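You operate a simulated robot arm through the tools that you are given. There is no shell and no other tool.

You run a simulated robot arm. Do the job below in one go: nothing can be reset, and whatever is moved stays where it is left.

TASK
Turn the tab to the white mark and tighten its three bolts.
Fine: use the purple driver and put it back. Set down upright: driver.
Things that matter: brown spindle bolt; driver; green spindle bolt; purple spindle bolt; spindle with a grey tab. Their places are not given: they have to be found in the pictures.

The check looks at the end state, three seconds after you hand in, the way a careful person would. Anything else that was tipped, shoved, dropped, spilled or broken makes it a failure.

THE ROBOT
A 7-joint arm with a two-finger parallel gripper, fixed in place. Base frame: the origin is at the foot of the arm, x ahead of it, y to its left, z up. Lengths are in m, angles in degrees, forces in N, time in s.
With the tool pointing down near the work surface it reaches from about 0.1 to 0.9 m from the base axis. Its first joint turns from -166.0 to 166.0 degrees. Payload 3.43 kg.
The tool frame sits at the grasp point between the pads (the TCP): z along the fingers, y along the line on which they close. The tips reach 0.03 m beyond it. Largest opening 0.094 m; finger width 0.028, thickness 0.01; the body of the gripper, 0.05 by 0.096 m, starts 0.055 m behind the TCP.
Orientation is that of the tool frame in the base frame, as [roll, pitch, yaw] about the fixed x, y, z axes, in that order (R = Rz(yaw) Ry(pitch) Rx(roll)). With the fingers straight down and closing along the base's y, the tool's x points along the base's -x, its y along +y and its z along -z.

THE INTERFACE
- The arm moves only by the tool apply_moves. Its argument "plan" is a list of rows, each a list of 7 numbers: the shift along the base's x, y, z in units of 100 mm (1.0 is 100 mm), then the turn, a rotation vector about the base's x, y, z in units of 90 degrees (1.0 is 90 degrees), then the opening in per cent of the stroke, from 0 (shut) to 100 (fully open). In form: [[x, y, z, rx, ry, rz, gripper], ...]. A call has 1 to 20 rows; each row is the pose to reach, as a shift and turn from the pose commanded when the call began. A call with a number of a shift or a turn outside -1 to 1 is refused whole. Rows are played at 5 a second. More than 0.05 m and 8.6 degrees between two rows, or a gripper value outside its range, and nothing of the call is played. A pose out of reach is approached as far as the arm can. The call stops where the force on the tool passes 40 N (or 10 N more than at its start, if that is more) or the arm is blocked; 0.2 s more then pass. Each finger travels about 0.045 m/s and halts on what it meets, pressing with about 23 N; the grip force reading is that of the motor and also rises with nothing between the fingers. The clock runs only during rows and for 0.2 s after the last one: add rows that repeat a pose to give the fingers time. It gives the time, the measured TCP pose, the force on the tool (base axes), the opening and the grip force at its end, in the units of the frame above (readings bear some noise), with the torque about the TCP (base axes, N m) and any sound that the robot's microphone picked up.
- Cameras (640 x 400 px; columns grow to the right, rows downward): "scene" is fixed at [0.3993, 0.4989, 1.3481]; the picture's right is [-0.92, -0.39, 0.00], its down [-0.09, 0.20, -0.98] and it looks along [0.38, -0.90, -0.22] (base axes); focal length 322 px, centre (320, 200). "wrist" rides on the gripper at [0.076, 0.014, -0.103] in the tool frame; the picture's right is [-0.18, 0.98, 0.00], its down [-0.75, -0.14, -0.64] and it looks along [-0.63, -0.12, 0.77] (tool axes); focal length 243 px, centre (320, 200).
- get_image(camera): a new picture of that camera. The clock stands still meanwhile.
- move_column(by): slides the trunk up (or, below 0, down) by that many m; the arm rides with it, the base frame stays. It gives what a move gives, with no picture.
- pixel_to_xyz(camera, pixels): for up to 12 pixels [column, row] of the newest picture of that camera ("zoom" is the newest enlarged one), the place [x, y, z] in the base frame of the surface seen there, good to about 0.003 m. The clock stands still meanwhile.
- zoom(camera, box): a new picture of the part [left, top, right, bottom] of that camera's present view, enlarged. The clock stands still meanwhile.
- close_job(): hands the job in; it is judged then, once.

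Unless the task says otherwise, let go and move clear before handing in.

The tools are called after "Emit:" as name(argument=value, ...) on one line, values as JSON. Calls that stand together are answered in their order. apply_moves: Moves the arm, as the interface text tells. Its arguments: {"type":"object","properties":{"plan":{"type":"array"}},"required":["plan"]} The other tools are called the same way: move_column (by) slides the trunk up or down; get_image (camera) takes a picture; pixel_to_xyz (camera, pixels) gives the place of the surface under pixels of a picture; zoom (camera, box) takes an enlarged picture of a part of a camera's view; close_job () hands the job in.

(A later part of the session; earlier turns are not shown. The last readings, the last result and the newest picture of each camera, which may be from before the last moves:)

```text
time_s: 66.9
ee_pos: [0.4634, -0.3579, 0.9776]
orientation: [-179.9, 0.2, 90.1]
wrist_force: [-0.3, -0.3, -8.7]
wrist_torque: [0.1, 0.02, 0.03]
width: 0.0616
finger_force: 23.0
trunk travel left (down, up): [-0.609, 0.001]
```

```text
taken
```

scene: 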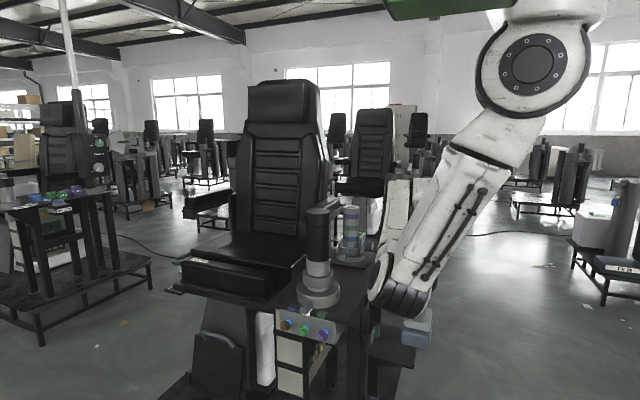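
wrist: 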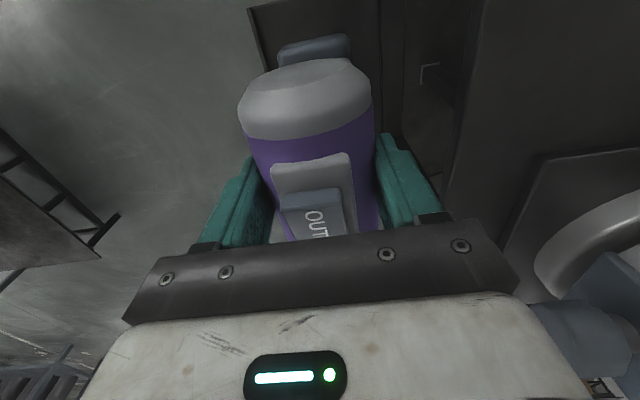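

The carry is smooth with the elbow well away from the spindle. I'll continue along +y.

Emit:
apply_moves(plan=[[0, 0.3, 0, 0, 0, 0, 0], [0, 0.6, 0, 0, 0, 0, 0], [0, 0.9, 0, 0, 0, 0, 0], [0, 1, 0, 0, 0, 0, 0], [0, 1, 0, 0, 0, 0, 0]])

Emit:
apply_moves(plan=[[0, 0.3, 0, 0, 0, 0, 0], [0, 0.6, 0, 0, 0, 0, 0], [0, 0.9, 0, 0, 0, 0, 0], [0, 1, 0, 0, 0, 0, 0], [0, 1, 0, 0, 0, 0, 0]])

Emit:
get_image(camera="scene")

Emit:
get_image(camera="wrist")

```text
time_s: 68.1
ee_pos: [0.4646, -0.2543, 0.9779]
orientation: [180.0, 0.1, 90.1]
wrist_force: [-0.1, -0.2, -9.2]
wrist_torque: [0.09, -0.01, -0.02]
width: 0.0611
finger_force: 22.9
trunk travel left (down, up): [-0.609, 0.001]
```

```text
time_s: 69.3
ee_pos: [0.4652, -0.1557, 0.976]
orientation: [-180.0, 0.0, 90.1]
wrist_force: [-0.7, -0.2, -8.4]
wrist_torque: [0.1, -0.01, 0.01]
width: 0.061
finger_force: 23.0
trunk travel left (down, up): [-0.609, 0.001]
```

```text
taken
```

scene: 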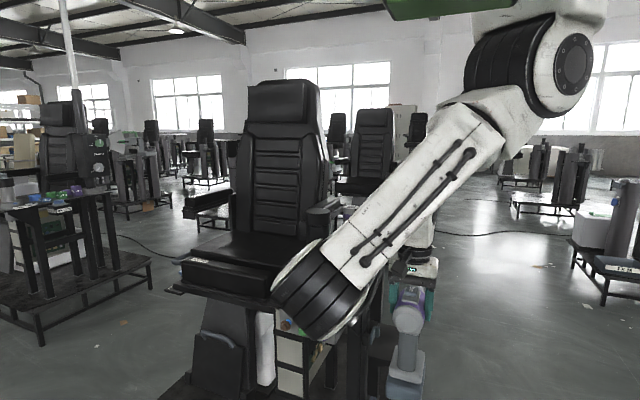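

```text
taken
```

wrist: 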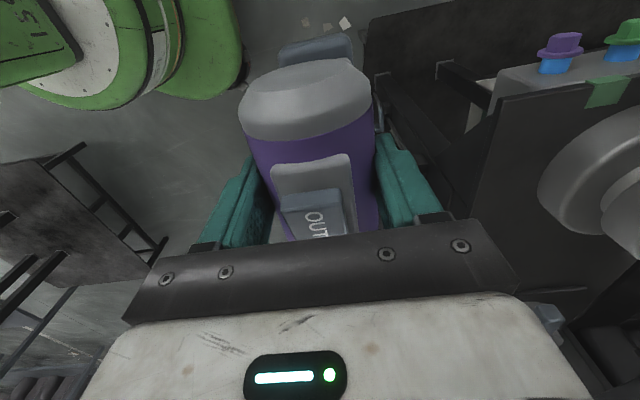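

Everything's steady and the wrist view now shows the purple and green bolts at top right (560,45). I'll continue to y ≈ 0, in front of the bench.

Emit:
apply_moves(plan=[[0, 0.3, 0, 0, 0, 0, 0], [0, 0.6, 0, 0, 0, 0, 0], [0, 0.9, 0, 0, 0, 0, 0], [0, 1, 0, 0, 0, 0, 0], [0, 1, 0, 0, 0, 0, 0]])

Emit:
apply_moves(plan=[[0, 0.3, 0, 0, 0, 0, 0], [0, 0.6, 0, 0, 0, 0, 0], [0, 0.8, 0, 0, 0, 0, 0], [0, 0.8, 0, 0, 0, 0, 0]])

Emit:
get_image(camera="scene")

Emit:
get_image(camera="wrist")

```text
time_s: 70.5
ee_pos: [0.4639, -0.056, 0.9774]
orientation: [-179.9, 0.1, 90.0]
wrist_force: [0.1, -0.4, -8.4]
wrist_torque: [0.09, 0.01, 0.04]
width: 0.061
finger_force: 22.9
trunk travel left (down, up): [-0.609, 0.001]
```

```text
time_s: 71.5
ee_pos: [0.4636, 0.0237, 0.9761]
orientation: [-179.9, 0.1, 90.1]
wrist_force: [-0.5, -1.1, -9.6]
wrist_torque: [0.09, -0.02, -0.02]
width: 0.0611
finger_force: 22.9
trunk travel left (down, up): [-0.609, 0.001]
```

```text
taken
```

scene: 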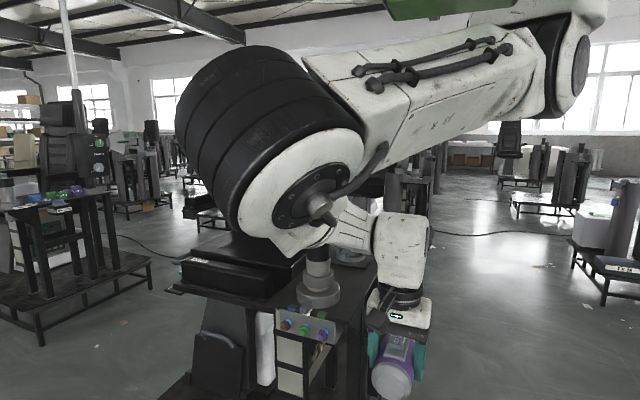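

```text
taken
```

wrist: 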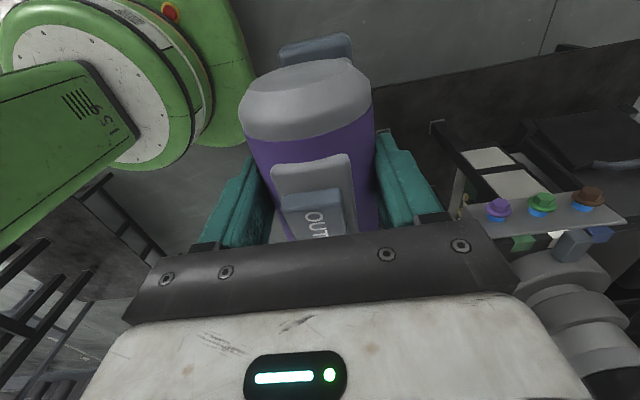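

The wrist view now shows all three bolts at (497,208), (542,203) and (588,197). Before moving in +x I'll check what stands in front of the bench.

Emit:
pixel_to_xyz(camera="scene", pixels=[[230, 270], [280, 280], [265, 340], [215, 360], [290, 375], [290, 350], [260, 300], [240, 300], [285, 260], [250, 390], [320, 390], [200, 290]])

Emit:
pixel_to_xyz(camera="wrist", pixels=[[497, 205], [542, 200], [588, 194], [450, 195], [490, 155], [520, 185], [570, 240], [320, 70], [600, 90], [470, 100], [440, 130], [560, 150]])

```text
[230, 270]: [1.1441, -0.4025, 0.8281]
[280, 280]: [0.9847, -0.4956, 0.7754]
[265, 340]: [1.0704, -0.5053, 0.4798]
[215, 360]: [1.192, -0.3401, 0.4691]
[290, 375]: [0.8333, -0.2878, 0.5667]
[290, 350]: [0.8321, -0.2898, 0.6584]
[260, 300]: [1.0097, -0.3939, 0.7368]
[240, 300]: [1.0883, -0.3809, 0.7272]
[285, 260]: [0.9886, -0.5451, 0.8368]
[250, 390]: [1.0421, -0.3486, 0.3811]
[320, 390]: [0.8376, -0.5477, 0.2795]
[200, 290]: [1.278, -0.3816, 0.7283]
```

```text
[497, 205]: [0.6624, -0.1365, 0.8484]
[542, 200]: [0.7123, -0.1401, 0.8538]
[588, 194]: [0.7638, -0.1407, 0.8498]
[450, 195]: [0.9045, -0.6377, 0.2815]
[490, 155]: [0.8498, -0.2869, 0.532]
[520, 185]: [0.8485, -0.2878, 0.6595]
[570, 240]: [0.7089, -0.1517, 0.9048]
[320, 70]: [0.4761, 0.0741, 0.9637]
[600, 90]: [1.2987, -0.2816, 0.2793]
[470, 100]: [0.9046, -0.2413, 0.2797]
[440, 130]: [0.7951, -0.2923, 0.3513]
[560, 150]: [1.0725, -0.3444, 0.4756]
```

The space in front of the bench is empty; the cabinet and chair start at y below -0.28. I'll move in +x toward the purple bolt's column, still held back and high.

Emit:
apply_moves(plan=[[0.3, 0, 0, 0, 0, 0, 0], [0.6, 0, 0, 0, 0, 0, 0], [0.9, 0, 0, 0, 0, 0, 0], [1, 0, 0, 0, 0, 0, 0], [1, 0, 0, 0, 0, 0, 0]])

Emit:
apply_moves(plan=[[0.3, 0, 0, 0, 0, 0, 0], [0.6, 0, 0, 0, 0, 0, 0], [0.9, 0, 0, 0, 0, 0, 0], [1, 0, 0, 0, 0, 0, 0], [1, 0, 0, 0, 0, 0, 0]])

Emit:
get_image(camera="scene")

Emit:
get_image(camera="wrist")

```text
time_s: 72.7
ee_pos: [0.5643, 0.0238, 0.9772]
orientation: [-179.9, 0.1, 90.2]
wrist_force: [-0.2, 0.2, -7.7]
wrist_torque: [0.1, 0.0, 0.0]
width: 0.0615
finger_force: 23.2
trunk travel left (down, up): [-0.609, 0.001]
```

```text
time_s: 73.9
ee_pos: [0.6653, 0.0244, 0.9753]
orientation: [-180.0, 0.1, 90.2]
wrist_force: [0.3, 0.0, -8.9]
wrist_torque: [0.12, 0.0, 0.03]
width: 0.0614
finger_force: 23.4
trunk travel left (down, up): [-0.609, 0.001]
```

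```text
taken
```

scene: 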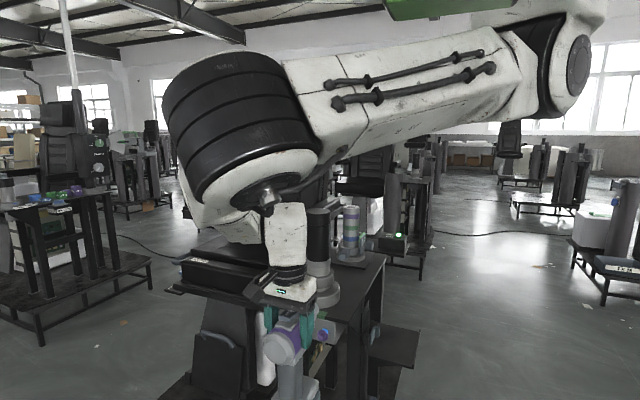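

```text
taken
```

wrist: 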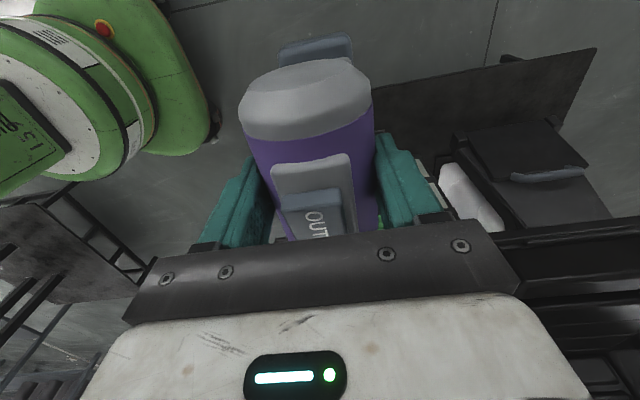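

The arm reached the purple column easily. I'll lower to the bolt's height (TCP ≈ 0.8625) while still 6 cm back, then measure the nose.

Emit:
apply_moves(plan=[[0.01, 0, -0.3, 0, 0, 0, 0], [0.01, 0, -0.6, 0, 0, 0, 0], [0.01, 0, -0.9, 0, 0, 0, 0], [0.01, 0, -1, 0, 0, 0, 0], [0.01, 0, -1, 0, 0, 0, 0]])

Emit:
apply_moves(plan=[[0, 0, -0.1, 0, 0, 0, 0], [0, 0, -0.14, 0, 0, 0, 0], [0, 0, -0.14, 0, 0, 0, 0]])

Emit:
get_image(camera="scene")

Emit:
zoom(camera="scene", box=[255, 285, 345, 385])

```text
time_s: 75.1
ee_pos: [0.6668, 0.0237, 0.8765]
orientation: [180.0, 0.1, 90.1]
wrist_force: [-0.5, -0.4, -9.2]
wrist_torque: [0.11, 0.03, 0.02]
width: 0.0613
finger_force: 23.1
trunk travel left (down, up): [-0.609, 0.001]
```

```text
time_s: 75.9
ee_pos: [0.6668, 0.023, 0.8631]
orientation: [180.0, 0.1, 90.1]
wrist_force: [-0.6, -0.1, -8.5]
wrist_torque: [0.11, 0.01, 0.02]
width: 0.0615
finger_force: 23.2
trunk travel left (down, up): [-0.609, 0.001]
```

```text
taken
```

scene: 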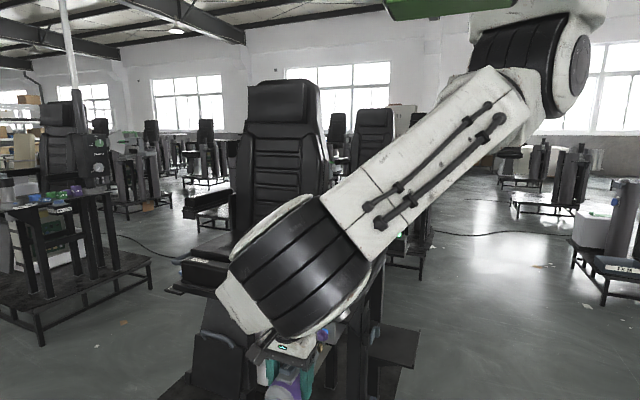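

```text
4.00 times, centred on (300, 335) of scene
```

zoom: 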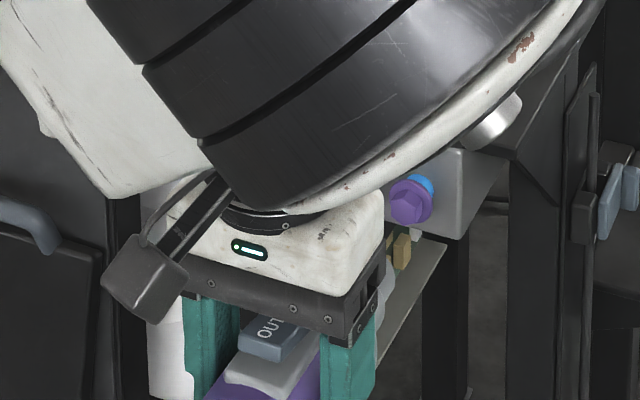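

The purple bolt is visible at (410,200) in the zoom, with a grey piece at (385,290) that may be the driver's nose. I'll check those points and the elbow's clearance.

Emit:
pixel_to_xyz(camera="zoom", pixels=[[385, 290], [388, 270], [382, 330], [410, 208], [495, 120], [360, 190], [140, 280], [250, 340], [290, 380], [510, 105], [400, 150], [385, 310]])

```text
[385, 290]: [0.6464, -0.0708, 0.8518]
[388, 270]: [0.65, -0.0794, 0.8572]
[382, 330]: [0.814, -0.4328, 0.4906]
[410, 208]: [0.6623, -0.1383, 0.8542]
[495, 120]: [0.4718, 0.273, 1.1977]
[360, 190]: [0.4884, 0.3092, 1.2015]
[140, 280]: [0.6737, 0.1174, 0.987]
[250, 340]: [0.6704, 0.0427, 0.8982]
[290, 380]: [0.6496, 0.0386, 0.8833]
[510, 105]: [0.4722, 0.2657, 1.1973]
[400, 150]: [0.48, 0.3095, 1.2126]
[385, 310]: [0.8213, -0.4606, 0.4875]
```

The nose is where expected (tip near y -0.08), aligned in x and z with the purple bolt. I'll advance 50 mm, then creep until contact.

Emit:
apply_moves(plan=[[0, -0.2, 0, 0, 0, 0, 0], [0, -0.4, 0, 0, 0, 0, 0], [0, -0.5, 0, 0, 0, 0, 0], [0, -0.53, 0, 0, 0, 0, 0], [0, -0.53, 0, 0, 0, 0, 0]])

Emit:
zoom(camera="scene", box=[265, 290, 345, 370])

```text
time_s: 77.1
ee_pos: [0.6657, -0.0305, 0.862]
orientation: [-180.0, 0.2, 90.0]
wrist_force: [-0.1, 0.5, -8.5]
wrist_torque: [0.12, -0.06, 0.0]
width: 0.0613
finger_force: 23.6
trunk travel left (down, up): [-0.609, 0.001]
```

```text
5.00 times, centred on (305, 330) of scene
```

zoom: 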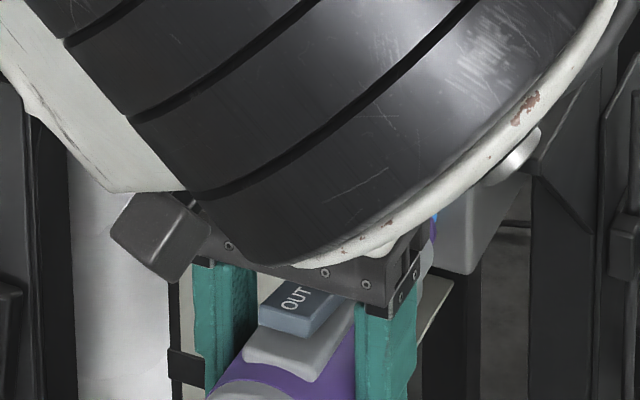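

No contact yet at TCP y -0.030. I'll creep forward in 2 mm steps and watch for force and sound.

Emit:
apply_moves(plan=[[0, -0.02, 0, 0, 0, 0, 0], [0, -0.04, 0, 0, 0, 0, 0], [0, -0.06, 0, 0, 0, 0, 0], [0, -0.08, 0, 0, 0, 0, 0], [0, -0.08, 0, 0, 0, 0, 0]])

```text
time_s: 78.3
ee_pos: [0.6652, -0.0376, 0.863]
orientation: [-179.9, 0.0, 90.1]
wrist_force: [1.1, 0.1, -8.7]
wrist_torque: [0.1, -0.02, -0.03]
width: 0.0613
finger_force: 23.0
trunk travel left (down, up): [-0.609, 0.001]
```

Emit:
apply_moves(plan=[[0, -0.02, 0, 0, 0, 0, 0], [0, -0.04, 0, 0, 0, 0, 0], [0, -0.06, 0, 0, 0, 0, 0], [0, -0.06, 0, 0, 0, 0, 0], [0, -0.06, 0, 0, 0, 0, 0]])

Emit:
zoom(camera="scene", box=[305, 315, 335, 345])

```text
time_s: 79.5
ee_pos: [0.6664, -0.0438, 0.8631]
orientation: [180.0, 0.0, 90.1]
wrist_force: [0.5, 5.1, -7.4]
wrist_torque: [0.06, 0.01, 0.11]
width: 0.0613
finger_force: 23.2
trunk travel left (down, up): [-0.609, 0.001]
```

```text
13.33 times, centred on (320, 330) of scene
```

zoom: 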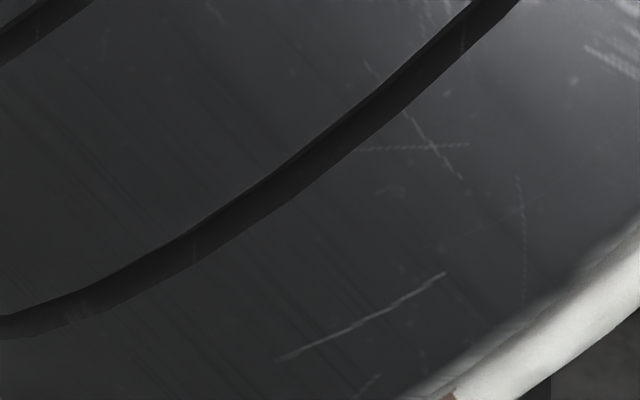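

Contact is made: 5 N along +y at TCP y -0.044, no sound yet. I'll press a few millimetres further and hold to see whether the driver starts.

Emit:
apply_moves(plan=[[0, -0.02, 0, 0, 0, 0, 0], [0, -0.04, 0, 0, 0, 0, 0], [0, -0.04, 0, 0, 0, 0, 0], [0, -0.04, 0, 0, 0, 0, 0], [0, -0.04, 0, 0, 0, 0, 0]])

```text
time_s: 80.7
ee_pos: [0.6655, -0.049, 0.8629]
orientation: [-179.9, 0.2, 90.1]
wrist_force: [1.6, 1.2, -10.2]
wrist_torque: [0.19, -0.03, 0.14]
width: 0.0612
finger_force: 22.7
trunk travel left (down, up): [-0.609, 0.001]
```

Force fell to about 1 N as I advanced 5 mm, so either the bolt is going in or the driver is sliding in the grip. The wrist picture should tell.

Emit:
get_image(camera="wrist")

Emit:
get_image(camera="scene")

Emit:
pixel_to_xyz(camera="wrist", pixels=[[305, 72], [255, 110], [360, 95], [345, 62], [300, 100], [320, 125]])

```text
taken
```

wrist: 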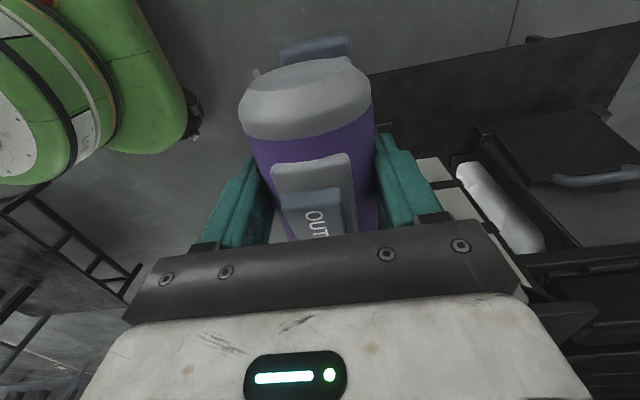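

```text
taken
```

scene: 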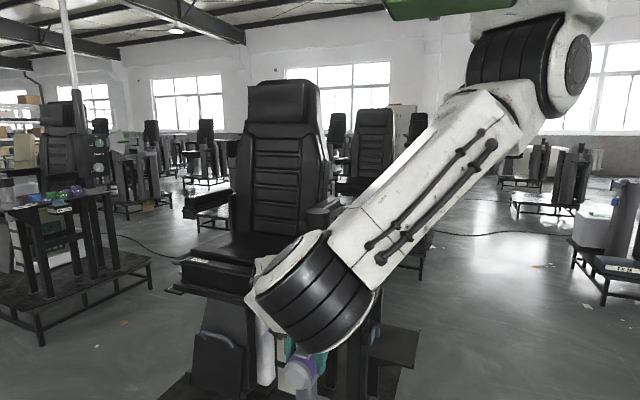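

```text
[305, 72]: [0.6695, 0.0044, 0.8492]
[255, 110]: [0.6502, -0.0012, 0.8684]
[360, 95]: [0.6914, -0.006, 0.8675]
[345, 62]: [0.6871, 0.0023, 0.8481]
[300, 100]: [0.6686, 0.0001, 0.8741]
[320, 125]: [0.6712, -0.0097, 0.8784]
```

The driver hasn't slipped in the grip (its back is still 52 mm behind the TCP), so the socket has slid over the hex up to the flange. I'll press a little more and hold.

Emit:
apply_moves(plan=[[0, -0.02, 0, 0, 0, 0, 0], [0, -0.04, 0, 0, 0, 0, 0], [0, -0.04, 0, 0, 0, 0, 0], [0, -0.04, 0, 0, 0, 0, 0], [0, -0.04, 0, 0, 0, 0, 0], [0, -0.04, 0, 0, 0, 0, 0], [0, -0.04, 0, 0, 0, 0, 0]])

```text
time_s: 82.3
ee_pos: [0.6656, -0.0517, 0.8613]
orientation: [-180.0, 0.1, 90.1]
wrist_force: [-0.2, -0.1, -8.5]
wrist_torque: [0.14, -0.02, 0.01]
width: 0.0612
finger_force: 23.5
trunk travel left (down, up): [-0.609, 0.001]
```

No force at TCP y -0.0517; the contact keeps yielding, so the bolt may be running in. I'll continue in 2 mm steps with pauses.

Emit:
apply_moves(plan=[[0, -0.02, 0, 0, 0, 0, 0], [0, -0.02, 0, 0, 0, 0, 0], [0, -0.04, 0, 0, 0, 0, 0], [0, -0.04, 0, 0, 0, 0, 0], [0, -0.04, 0, 0, 0, 0, 0]])

Emit:
apply_moves(plan=[[0, -0.02, 0, 0, 0, 0, 0], [0, -0.02, 0, 0, 0, 0, 0], [0, -0.04, 0, 0, 0, 0, 0], [0, -0.04, 0, 0, 0, 0, 0], [0, -0.04, 0, 0, 0, 0, 0]])

```text
time_s: 83.5
ee_pos: [0.6653, -0.0548, 0.8623]
orientation: [-180.0, 0.0, 90.1]
wrist_force: [-0.5, 11.2, -8.6]
wrist_torque: [0.25, 0.04, -0.02]
width: 0.0611
finger_force: 23.1
trunk travel left (down, up): [-0.609, 0.001]
```

```text
time_s: 84.7
ee_pos: [0.6657, -0.0587, 0.8625]
orientation: [180.0, 0.1, 90.0]
wrist_force: [1.6, 18.8, -6.1]
wrist_torque: [0.23, -0.01, 0.01]
width: 0.0616
finger_force: 23.4
trunk travel left (down, up): [-0.609, 0.001]
```

Force has risen to 19 N at TCP y -0.0587. I'll check whether the driver is slipping in the grip.

Emit:
get_image(camera="wrist")

Emit:
pixel_to_xyz(camera="wrist", pixels=[[305, 72], [255, 110], [360, 95], [345, 62], [300, 100], [320, 125]])

Emit:
zoom(camera="scene", box=[265, 310, 345, 390])

```text
taken
```

wrist: 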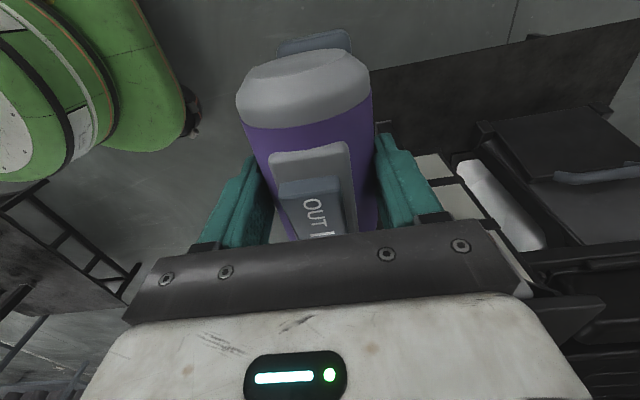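

```text
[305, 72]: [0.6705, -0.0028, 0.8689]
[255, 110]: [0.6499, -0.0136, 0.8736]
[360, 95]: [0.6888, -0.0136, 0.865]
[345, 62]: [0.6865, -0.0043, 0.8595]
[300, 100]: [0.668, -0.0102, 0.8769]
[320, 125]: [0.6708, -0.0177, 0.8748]
```

```text
5.00 times, centred on (305, 350) of scene
```

zoom: 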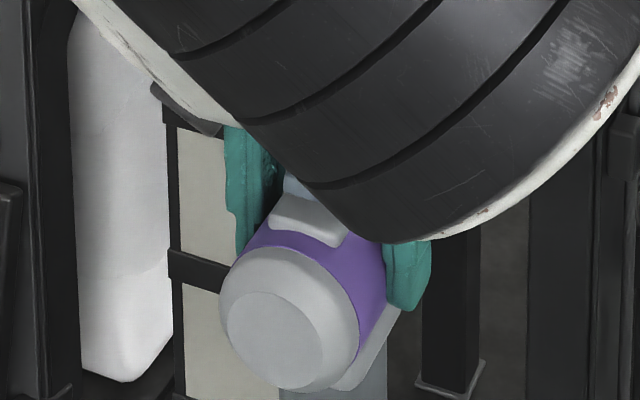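

The driver has slid back about 5 mm in the grip, so it was pressing on something solid. I'll back off straight along +y and look at the purple bolt.

Emit:
apply_moves(plan=[[0, 0.1, 0, 0, 0, 0, 0], [0, 0.25, 0, 0, 0, 0, 0], [0, 0.5, 0, 0, 0, 0, 0], [0, 0.8, 0, 0, 0, 0, 0], [0, 0.95, 0, 0, 0, 0, 0], [0, 0.95, 0, 0, 0, 0, 0]])

Emit:
get_image(camera="scene")

Emit:
zoom(camera="scene", box=[275, 300, 345, 360])

Emit:
get_image(camera="wrist")

```text
time_s: 86.1
ee_pos: [0.6666, 0.0362, 0.8625]
orientation: [179.9, 0.1, 90.1]
wrist_force: [-0.4, -0.4, -8.9]
wrist_torque: [0.06, 0.02, 0.01]
width: 0.0609
finger_force: 23.0
trunk travel left (down, up): [-0.609, 0.001]
```

```text
taken
```

scene: 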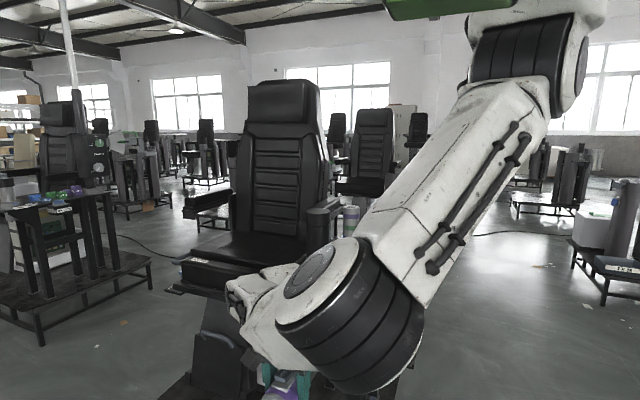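

```text
6.67 times, centred on (310, 330) of scene
```

zoom: 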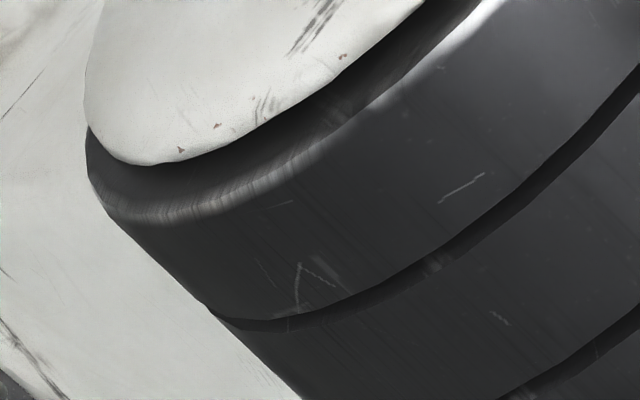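

```text
taken
```

wrist: 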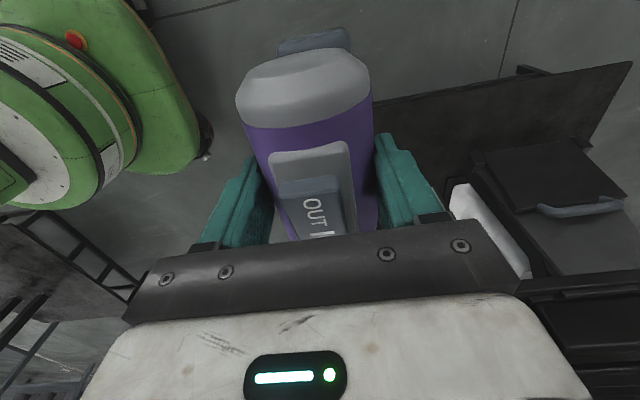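

Both views are blocked from here. I'll shift 15 cm in -x, where the wrist camera sees the bolts past the driver.

Emit:
apply_moves(plan=[[-0.3, 0, 0.2, 0, 0, 0, 0], [-0.6, 0, 0.4, 0, 0, 0, 0], [-0.9, 0, 0.5, 0, 0, 0, 0], [-1, 0, 0.5, 0, 0, 0, 0], [-1, 0, 0.5, 0, 0, 0, 0]])

Emit:
apply_moves(plan=[[-0.3, 0, 0.2, 0, 0, 0, 0], [-0.6, 0, 0.4, 0, 0, 0, 0], [-0.8, 0, 0.5, 0, 0, 0, 0], [-0.8, 0, 0.5, 0, 0, 0, 0]])

Emit:
get_image(camera="scene")

Emit:
zoom(camera="wrist", box=[440, 160, 640, 300])

```text
time_s: 87.3
ee_pos: [0.5653, 0.0354, 0.9125]
orientation: [179.9, 0.0, 90.1]
wrist_force: [0.2, 0.3, -9.2]
wrist_torque: [0.05, -0.02, -0.01]
width: 0.061
finger_force: 22.4
trunk travel left (down, up): [-0.609, 0.001]
```

```text
time_s: 88.3
ee_pos: [0.4868, 0.0341, 0.963]
orientation: [-179.9, 0.1, 90.1]
wrist_force: [0.3, 0.8, -9.0]
wrist_torque: [0.09, -0.01, 0.0]
width: 0.061
finger_force: 23.1
trunk travel left (down, up): [-0.609, 0.001]
```

```text
taken
```

scene: 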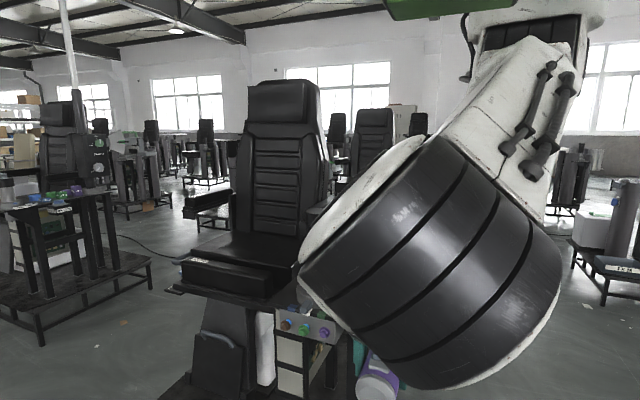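

```text
2.86 times, centred on (540, 230) of wrist
```

zoom: 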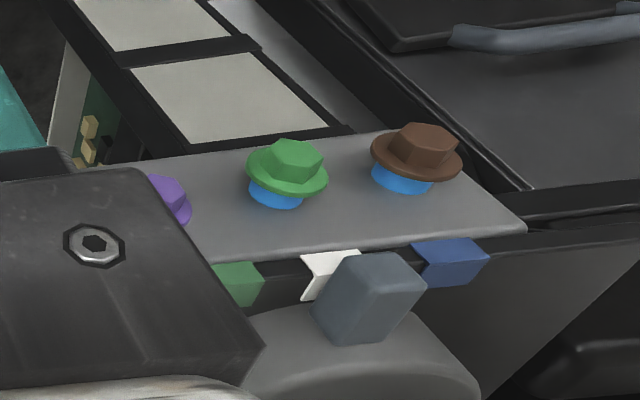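

In the scene view the purple bolt at (323,332) may be flush now. I'll enlarge to compare it with the others.

Emit:
zoom(camera="scene", box=[280, 312, 340, 350])

```text
10.53 times, centred on (310, 331) of scene
```

zoom: 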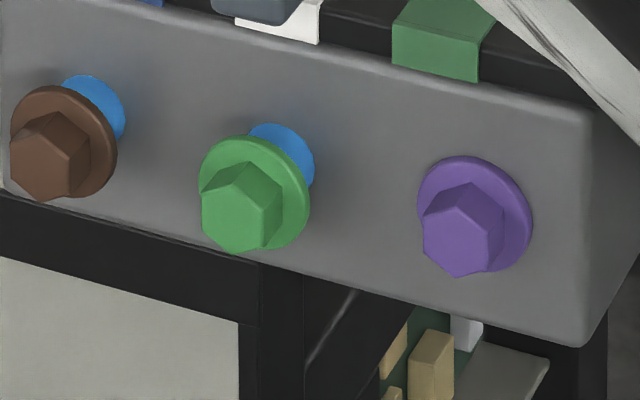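

The purple bolt is fully home: its blue shank is gone and the flange sits on the plate, so the driver runs when pressed. I'll confirm depths by measurement.

Emit:
pixel_to_xyz(camera="zoom", pixels=[[425, 190], [525, 235], [465, 165], [505, 262], [455, 240], [380, 180], [205, 170], [295, 220], [20, 120], [555, 200], [230, 215], [40, 165]])

Emit:
get_image(camera="wrist")

Emit:
zoom(camera="scene", box=[335, 320, 415, 400])

```text
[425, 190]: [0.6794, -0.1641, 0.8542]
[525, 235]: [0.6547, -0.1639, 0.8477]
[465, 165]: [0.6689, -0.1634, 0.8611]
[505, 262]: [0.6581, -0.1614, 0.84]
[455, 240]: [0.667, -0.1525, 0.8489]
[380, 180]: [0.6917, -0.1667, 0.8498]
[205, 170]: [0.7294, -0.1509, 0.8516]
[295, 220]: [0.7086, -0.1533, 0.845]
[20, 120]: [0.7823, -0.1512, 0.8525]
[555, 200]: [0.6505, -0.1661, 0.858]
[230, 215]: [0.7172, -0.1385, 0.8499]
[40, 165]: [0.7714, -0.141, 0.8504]
```

```text
taken
```

wrist: 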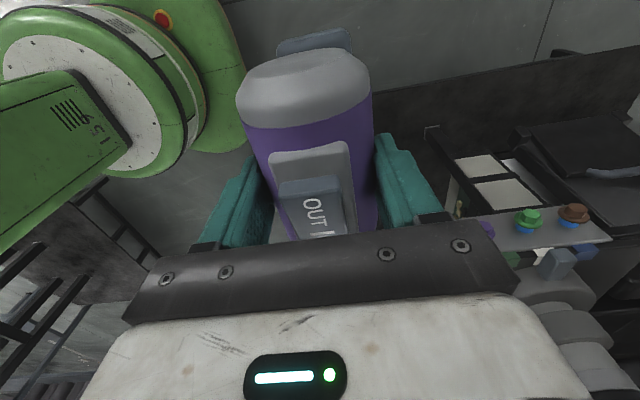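

```text
5.00 times, centred on (375, 360) of scene
```

zoom: 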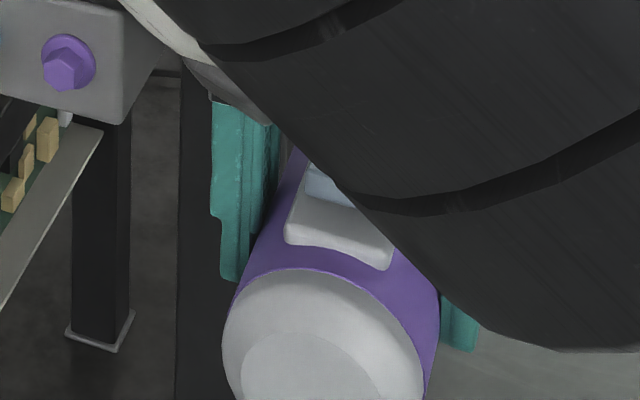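

The purple flange moved from y -0.151 to -0.164, which is seated. Before the next bolt I'll measure how the driver now sits in the hand.

Emit:
pixel_to_xyz(camera="wrist", pixels=[[305, 65], [260, 75], [345, 55], [270, 100], [360, 90], [310, 110], [250, 130], [370, 115], [320, 140], [305, 165], [310, 40], [330, 52]])

Emit:
zoom(camera="wrist", box=[220, 20, 400, 250])

```text
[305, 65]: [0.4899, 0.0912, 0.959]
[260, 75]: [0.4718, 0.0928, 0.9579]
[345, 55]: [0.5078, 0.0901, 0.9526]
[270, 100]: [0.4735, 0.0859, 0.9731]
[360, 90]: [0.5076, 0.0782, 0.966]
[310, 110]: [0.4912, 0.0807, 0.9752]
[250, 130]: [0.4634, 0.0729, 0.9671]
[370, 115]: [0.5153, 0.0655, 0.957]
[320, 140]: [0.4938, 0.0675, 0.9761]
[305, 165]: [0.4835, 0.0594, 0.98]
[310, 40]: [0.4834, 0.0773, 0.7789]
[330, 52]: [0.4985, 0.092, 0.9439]
```

```text
1.74 times, centred on (310, 135) of wrist
```

zoom: 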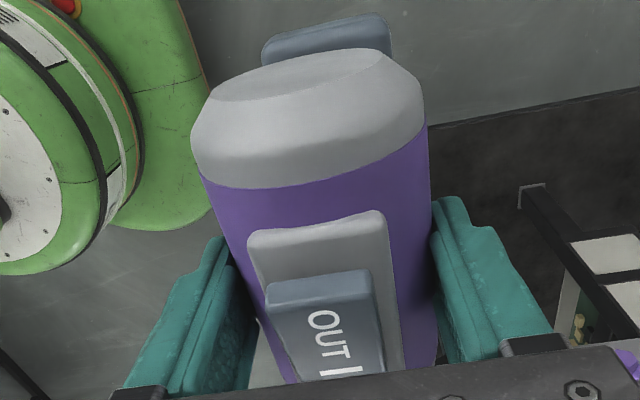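

The driver slid back 5 mm (its back is now 57 mm behind the TCP) and stayed level. I'll go to the green bolt at x 0.718.

Emit:
apply_moves(plan=[[0.3, 0, 0, 0, 0, 0, 0], [0.6, 0, 0, 0, 0, 0, 0], [0.9, 0, 0, 0, 0, 0, 0], [1, 0, 0, 0, 0, 0, 0]])

Emit:
apply_moves(plan=[[0.3, 0, 0, 0, 0, 0, 0], [0.6, 0, -0.1, 0, 0, 0, 0], [0.9, 0, -0.2, 0, 0, 0, 0], [1, 0, -0.5, 0, 0, 0, 0], [1, 0, -0.5, 0, 0, 0, 0]])

Emit:
apply_moves(plan=[[0.2, 0, -0.2, 0, 0, 0, 0], [0.3, 0, -0.4, 0, 0, 0, 0], [0.3, 0, -0.5, 0, 0, 0, 0], [0.3, 0, -0.5, 0, 0, 0, 0], [0.3, 0, -0.5, 0, 0, 0, 0]])

```text
time_s: 89.3
ee_pos: [0.5854, 0.0354, 0.9625]
orientation: [179.9, 0.2, 90.0]
wrist_force: [0.2, 0.3, -8.7]
wrist_torque: [0.07, -0.01, 0.0]
width: 0.0614
finger_force: 23.1
trunk travel left (down, up): [-0.609, 0.001]
```

```text
time_s: 90.5
ee_pos: [0.6867, 0.0342, 0.9121]
orientation: [180.0, 0.1, 90.1]
wrist_force: [-0.4, 0.3, -9.2]
wrist_torque: [0.07, 0.01, 0.02]
width: 0.0611
finger_force: 22.4
trunk travel left (down, up): [-0.609, 0.001]
```

```text
time_s: 91.7
ee_pos: [0.7159, 0.0352, 0.8628]
orientation: [180.0, 0.1, 90.1]
wrist_force: [0.0, 0.6, -8.9]
wrist_torque: [0.07, -0.01, -0.01]
width: 0.0613
finger_force: 22.8
trunk travel left (down, up): [-0.609, 0.001]
```

Aligned with the green bolt to within 2 mm. I'll trim x by +1.5 mm and advance to just short of contact.

Emit:
apply_moves(plan=[[0.015, -0.2, 0, 0, 0, 0, 0], [0.015, -0.4, 0, 0, 0, 0, 0], [0.015, -0.6, 0, 0, 0, 0, 0], [0.015, -0.7, 0, 0, 0, 0, 0], [0.015, -0.74, 0, 0, 0, 0, 0], [0.015, -0.74, 0, 0, 0, 0, 0]])

Emit:
apply_moves(plan=[[0, -0.02, 0, 0, 0, 0, 0], [0, -0.04, 0, 0, 0, 0, 0], [0, -0.06, 0, 0, 0, 0, 0], [0, -0.06, 0, 0, 0, 0, 0], [0, -0.06, 0, 0, 0, 0, 0]])

Emit:
apply_moves(plan=[[0, -0.02, 0, 0, 0, 0, 0], [0, -0.04, 0, 0, 0, 0, 0], [0, -0.04, 0, 0, 0, 0, 0], [0, -0.04, 0, 0, 0, 0, 0], [0, -0.04, 0, 0, 0, 0, 0]])

```text
time_s: 93.1
ee_pos: [0.7164, -0.0388, 0.8633]
orientation: [180.0, 0.0, 90.0]
wrist_force: [0.1, -0.6, -8.4]
wrist_torque: [0.04, 0.02, -0.02]
width: 0.0611
finger_force: 23.2
trunk travel left (down, up): [-0.609, 0.001]
```

```text
time_s: 94.3
ee_pos: [0.7183, -0.0446, 0.8633]
orientation: [180.0, 0.1, 90.2]
wrist_force: [2.1, 1.9, -3.2]
wrist_torque: [-0.44, -0.08, 0.27]
width: 0.0613
finger_force: 23.0
trunk travel left (down, up): [-0.609, 0.001]
```

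```text
time_s: 95.5
ee_pos: [0.7164, -0.0479, 0.863]
orientation: [-179.9, 0.1, 90.0]
wrist_force: [4.7, 0.8, -10.0]
wrist_torque: [0.26, -0.05, 0.47]
width: 0.0611
finger_force: 22.6
trunk travel left (down, up): [-0.609, 0.001]
```

Contact began near TCP y -0.0446 and the changing torques suggest the bolt is turning. I'll keep following it slowly.

Emit:
apply_moves(plan=[[0, -0.02, 0, 0, 0, 0, 0], [0, -0.02, 0, 0, 0, 0, 0], [0, -0.04, 0, 0, 0, 0, 0], [0, -0.04, 0, 0, 0, 0, 0], [0, -0.04, 0, 0, 0, 0, 0]])

Emit:
apply_moves(plan=[[0, -0.02, 0, 0, 0, 0, 0], [0, -0.02, 0, 0, 0, 0, 0], [0, -0.04, 0, 0, 0, 0, 0], [0, -0.04, 0, 0, 0, 0, 0], [0, -0.04, 0, 0, 0, 0, 0]])

```text
time_s: 96.7
ee_pos: [0.7174, -0.0529, 0.8625]
orientation: [180.0, 0.1, 90.1]
wrist_force: [5.2, 2.9, -10.0]
wrist_torque: [0.23, -0.08, 0.56]
width: 0.0613
finger_force: 23.0
trunk travel left (down, up): [-0.609, 0.001]
```

```text
time_s: 97.9
ee_pos: [0.7179, -0.0565, 0.8635]
orientation: [-180.0, 0.2, 90.1]
wrist_force: [3.1, 0.0, -7.5]
wrist_torque: [0.12, -0.04, 0.35]
width: 0.0613
finger_force: 23.3
trunk travel left (down, up): [-0.609, 0.001]
```

Pressing force stays low as I follow the bolt in. I'll continue until it firms up.

Emit:
apply_moves(plan=[[0.005, -0.02, 0, 0, 0, 0, 0], [0.005, -0.02, 0, 0, 0, 0, 0], [0.005, -0.04, 0, 0, 0, 0, 0], [0.005, -0.04, 0, 0, 0, 0, 0], [0.005, -0.04, 0, 0, 0, 0, 0]])

```text
time_s: 99.1
ee_pos: [0.7178, -0.0589, 0.8623]
orientation: [180.0, 0.1, 90.2]
wrist_force: [-1.7, 14.6, -6.6]
wrist_torque: [0.03, 0.11, -0.19]
width: 0.061
finger_force: 23.1
trunk travel left (down, up): [-0.609, 0.001]
```

Force jumped to 14.6 N at TCP y -0.0589, right where I expected the bolt to seat. I'll hold briefly, then back off and check.

Emit:
apply_moves(plan=[[0, 0, 0, 0, 0, 0, 0], [0, 0, 0, 0, 0, 0, 0], [0, 0, 0, 0, 0, 0, 0], [0, 0, 0, 0, 0, 0, 0], [0, 0, 0, 0, 0, 0, 0]])

Emit:
apply_moves(plan=[[0, 0.1, 0, 0, 0, 0, 0], [0, 0.25, 0, 0, 0, 0, 0], [0, 0.5, 0, 0, 0, 0, 0], [0, 0.8, 0, 0, 0, 0, 0], [0, 0.95, 0, 0, 0, 0, 0], [0, 0.95, 0, 0, 0, 0, 0]])

Emit:
apply_moves(plan=[[0.25, 0, 0, 0, 0, 0, 0], [0.45, 0, 0, 0, 0, 0, 0], [0.51, 0, 0, 0, 0, 0, 0], [0.51, 0, 0, 0, 0, 0, 0], [0.51, 0, 0, 0, 0, 0, 0]])

Emit:
get_image(camera="wrist")

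Emit:
get_image(camera="scene")

```text
time_s: 100.3
ee_pos: [0.7188, -0.0586, 0.8627]
orientation: [179.8, 0.2, 90.1]
wrist_force: [0.8, 18.5, -8.7]
wrist_torque: [0.23, 0.04, 0.0]
width: 0.0612
finger_force: 22.7
trunk travel left (down, up): [-0.609, 0.001]
```

```text
time_s: 101.7
ee_pos: [0.7174, 0.0358, 0.8623]
orientation: [180.0, 0.1, 90.1]
wrist_force: [0.6, 0.5, -9.0]
wrist_torque: [0.08, -0.02, -0.02]
width: 0.0612
finger_force: 23.1
trunk travel left (down, up): [-0.609, 0.001]
```

```text
time_s: 102.9
ee_pos: [0.7688, 0.0334, 0.8617]
orientation: [-179.9, 0.1, 90.2]
wrist_force: [-0.5, -0.3, -7.8]
wrist_torque: [0.06, -0.03, -0.04]
width: 0.0612
finger_force: 22.4
trunk travel left (down, up): [-0.609, 0.001]
```

```text
taken
```

wrist: 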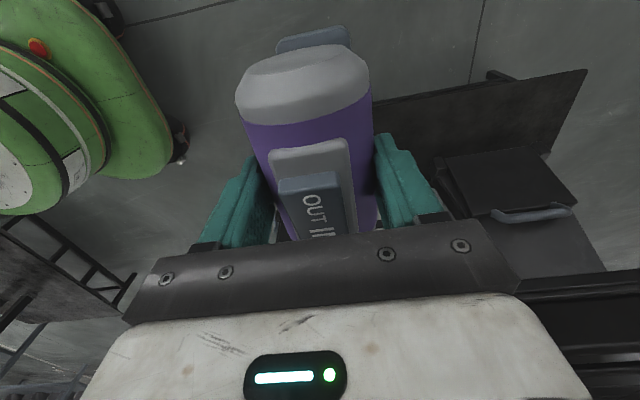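

```text
taken
```

scene: 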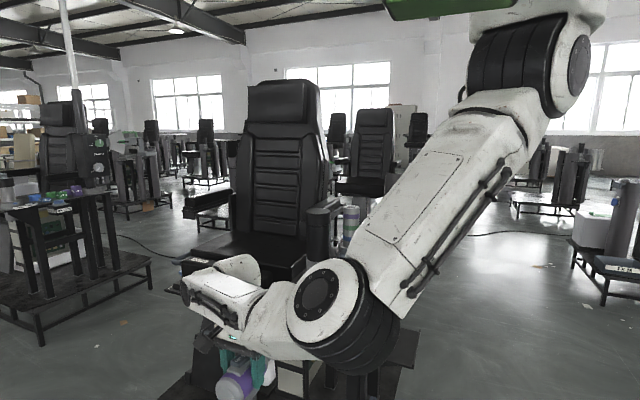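

I'm lined up with the brown bolt at x 0.769, and the driver slid only another 1-2 mm. I'll advance the same way.

Emit:
apply_moves(plan=[[0.005, -0.2, 0.005, 0, 0, 0, 0], [0.005, -0.4, 0.005, 0, 0, 0, 0], [0.005, -0.6, 0.005, 0, 0, 0, 0], [0.005, -0.7, 0.005, 0, 0, 0, 0], [0.005, -0.74, 0.005, 0, 0, 0, 0], [0.005, -0.74, 0.005, 0, 0, 0, 0]])

Emit:
apply_moves(plan=[[0, -0.02, 0, 0, 0, 0, 0], [0, -0.04, 0, 0, 0, 0, 0], [0, -0.06, 0, 0, 0, 0, 0], [0, -0.06, 0, 0, 0, 0, 0], [0, -0.06, 0, 0, 0, 0, 0]])

Emit:
apply_moves(plan=[[0, -0.02, 0, 0, 0, 0, 0], [0, -0.04, 0, 0, 0, 0, 0], [0, -0.04, 0, 0, 0, 0, 0], [0, -0.04, 0, 0, 0, 0, 0], [0, -0.04, 0, 0, 0, 0, 0]])

```text
time_s: 104.3
ee_pos: [0.7681, -0.0381, 0.8622]
orientation: [-180.0, 0.1, 90.2]
wrist_force: [0.5, 0.6, -8.6]
wrist_torque: [0.06, -0.01, 0.02]
width: 0.0613
finger_force: 22.9
trunk travel left (down, up): [-0.609, 0.001]
```

```text
time_s: 105.5
ee_pos: [0.7688, -0.0449, 0.8634]
orientation: [179.9, 0.1, 90.2]
wrist_force: [5.0, 1.5, -2.3]
wrist_torque: [-0.59, -0.1, 0.45]
width: 0.0612
finger_force: 23.0
trunk travel left (down, up): [-0.609, 0.001]
```

```text
time_s: 106.7
ee_pos: [0.7695, -0.0497, 0.8633]
orientation: [180.0, 0.1, 90.0]
wrist_force: [5.0, 0.6, -10.3]
wrist_torque: [0.16, -0.02, 0.43]
width: 0.0613
finger_force: 23.3
trunk travel left (down, up): [-0.609, 0.001]
```

The brown bolt shows the same pattern: engaged and yielding. I'll follow it in.

Emit:
apply_moves(plan=[[0, -0.02, 0, 0, 0, 0, 0], [0, -0.02, 0, 0, 0, 0, 0], [0, -0.04, 0, 0, 0, 0, 0], [0, -0.04, 0, 0, 0, 0, 0], [0, -0.04, 0, 0, 0, 0, 0]])

Emit:
apply_moves(plan=[[0, -0.02, 0, 0, 0, 0, 0], [0, -0.02, 0, 0, 0, 0, 0], [0, -0.04, 0, 0, 0, 0, 0], [0, -0.04, 0, 0, 0, 0, 0], [0, -0.04, 0, 0, 0, 0, 0]])

Emit:
apply_moves(plan=[[0, -0.02, 0, 0, 0, 0, 0], [0, -0.02, 0, 0, 0, 0, 0], [0, -0.04, 0, 0, 0, 0, 0], [0, -0.04, 0, 0, 0, 0, 0], [0, -0.04, 0, 0, 0, 0, 0]])

```text
time_s: 107.9
ee_pos: [0.7685, -0.0528, 0.8627]
orientation: [180.0, 0.1, 90.2]
wrist_force: [3.1, 3.7, -7.2]
wrist_torque: [-0.09, -0.09, 0.27]
width: 0.0615
finger_force: 23.0
trunk travel left (down, up): [-0.609, 0.001]
```

```text
time_s: 109.1
ee_pos: [0.7695, -0.058, 0.8627]
orientation: [180.0, 0.3, 90.0]
wrist_force: [3.4, 0.8, -7.5]
wrist_torque: [0.01, -0.05, 0.24]
width: 0.0611
finger_force: 23.4
trunk travel left (down, up): [-0.609, 0.001]
```

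```text
time_s: 110.3
ee_pos: [0.7702, -0.0601, 0.8632]
orientation: [180.0, -0.1, 90.2]
wrist_force: [-0.4, 13.5, -6.0]
wrist_torque: [0.1, 0.11, -0.21]
width: 0.0613
finger_force: 23.2
trunk travel left (down, up): [-0.609, 0.001]
```

Force firmed to 13.5 N at TCP y -0.060, so the brown bolt looks seated. I'll hold a second, back off, and return to the viewing spot.

Emit:
apply_moves(plan=[[0, 0, 0, 0, 0, 0, 0], [0, 0, 0, 0, 0, 0, 0], [0, 0, 0, 0, 0, 0, 0], [0, 0, 0, 0, 0, 0, 0], [0, 0, 0, 0, 0, 0, 0]])

Emit:
apply_moves(plan=[[0, 0.1, 0, 0, 0, 0, 0], [0, 0.25, 0, 0, 0, 0, 0], [0, 0.5, 0, 0, 0, 0, 0], [0, 0.8, 0, 0, 0, 0, 0], [-0.2, 0.95, 0.1, 0, 0, 0, 0], [-0.5, 0.95, 0.2, 0, 0, 0, 0], [-0.8, 0.95, 0.3, 0, 0, 0, 0], [-1, 0.95, 0.4, 0, 0, 0, 0], [-1, 0.95, 0.5, 0, 0, 0, 0]])

Emit:
apply_moves(plan=[[-0.3, 0, 0.1, 0, 0, 0, 0], [-0.6, 0, 0.2, 0, 0, 0, 0], [-0.9, 0, 0.4, 0, 0, 0, 0], [-1, 0, 0.5, 0, 0, 0, 0]])

Emit:
apply_moves(plan=[[-0.3, 0, 0, 0, 0, 0, 0], [-0.6, 0, 0.05, 0, 0, 0, 0], [-0.9, 0, 0.1, 0, 0, 0, 0], [-0.9, 0, 0.1, 0, 0, 0, 0]])

Emit:
get_image(camera="scene")

Emit:
get_image(camera="wrist")

Emit:
zoom(camera="scene", box=[280, 302, 340, 350])

```text
time_s: 111.5
ee_pos: [0.7711, -0.0605, 0.864]
orientation: [179.9, 0.2, 90.3]
wrist_force: [1.1, 19.0, -6.6]
wrist_torque: [0.29, -0.01, -0.01]
width: 0.0612
finger_force: 23.0
trunk travel left (down, up): [-0.609, 0.001]
```

```text
time_s: 113.5
ee_pos: [0.6686, 0.0342, 0.9129]
orientation: [180.0, 0.0, 90.1]
wrist_force: [0.2, -0.8, -8.5]
wrist_torque: [0.06, 0.03, -0.02]
width: 0.0613
finger_force: 23.2
trunk travel left (down, up): [-0.609, 0.001]
```

```text
time_s: 114.5
ee_pos: [0.5702, 0.0338, 0.9635]
orientation: [180.0, 0.1, 90.2]
wrist_force: [-0.8, 0.4, -9.2]
wrist_torque: [0.05, -0.04, -0.01]
width: 0.0616
finger_force: 22.6
trunk travel left (down, up): [-0.609, 0.001]
```

```text
time_s: 115.5
ee_pos: [0.4788, 0.0339, 0.9737]
orientation: [180.0, 0.0, 90.1]
wrist_force: [0.0, 0.0, -8.7]
wrist_torque: [0.07, 0.02, -0.01]
width: 0.0611
finger_force: 23.0
trunk travel left (down, up): [-0.609, 0.001]
```

```text
taken
```

scene: 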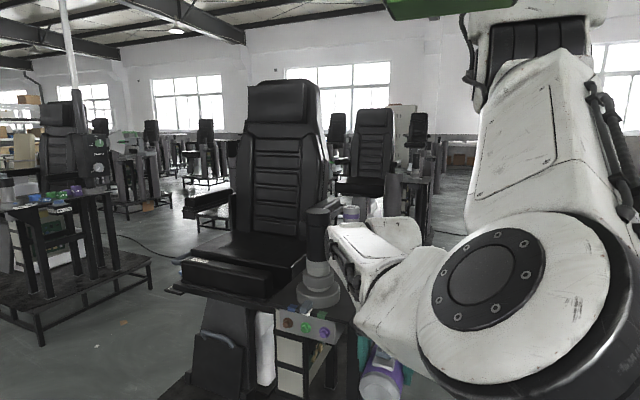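

```text
taken
```

wrist: 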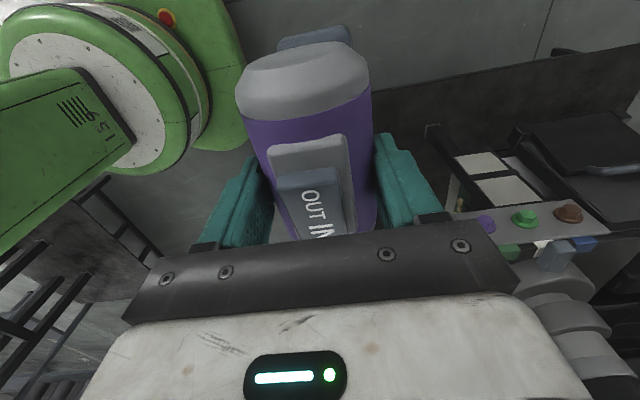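

```text
8.33 times, centred on (310, 326) of scene
```

zoom: 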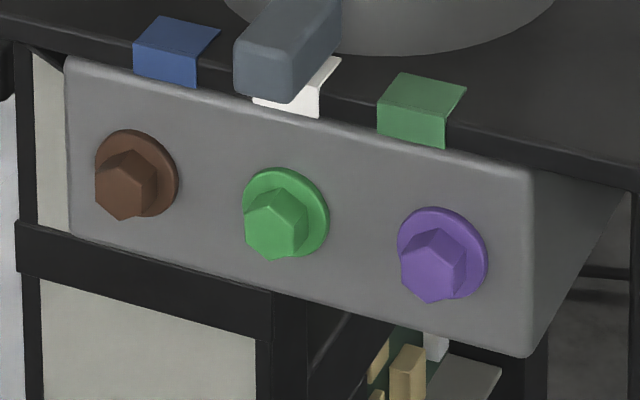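

All three bolts are flush with no blue shank showing, and the tab is on the white mark. I'll confirm the flange depths and the driver's seat in the hand.

Emit:
pixel_to_xyz(camera="zoom", pixels=[[172, 185], [155, 140], [322, 225], [290, 175], [482, 265], [450, 215], [200, 200], [360, 230], [120, 185], [270, 225], [430, 265], [265, 75]])

Emit:
pixel_to_xyz(camera="wrist", pixels=[[305, 62], [260, 72], [345, 50], [270, 100], [360, 85], [310, 105], [320, 130], [305, 160], [312, 37]])

Emit:
zoom(camera="scene", box=[345, 330, 415, 400])

```text
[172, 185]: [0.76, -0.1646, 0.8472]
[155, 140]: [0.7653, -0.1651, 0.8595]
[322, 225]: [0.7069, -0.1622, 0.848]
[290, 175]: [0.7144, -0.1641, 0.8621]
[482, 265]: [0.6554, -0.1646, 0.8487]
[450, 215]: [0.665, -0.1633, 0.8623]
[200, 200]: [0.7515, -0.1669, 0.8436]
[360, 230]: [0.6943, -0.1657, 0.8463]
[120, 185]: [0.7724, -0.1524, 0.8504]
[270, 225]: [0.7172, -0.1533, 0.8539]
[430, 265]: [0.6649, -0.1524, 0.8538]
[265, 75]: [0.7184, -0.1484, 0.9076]
```

```text
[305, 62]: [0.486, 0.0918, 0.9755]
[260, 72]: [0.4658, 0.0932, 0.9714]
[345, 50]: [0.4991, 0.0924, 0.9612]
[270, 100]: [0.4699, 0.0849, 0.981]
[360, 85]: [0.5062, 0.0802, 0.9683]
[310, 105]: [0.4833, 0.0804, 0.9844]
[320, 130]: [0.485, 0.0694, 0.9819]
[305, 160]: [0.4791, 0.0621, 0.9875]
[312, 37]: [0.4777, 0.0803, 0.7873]
```

```text
5.71 times, centred on (380, 365) of scene
```

zoom: 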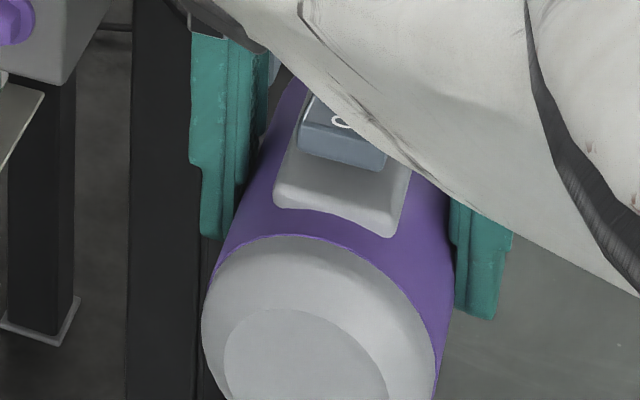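

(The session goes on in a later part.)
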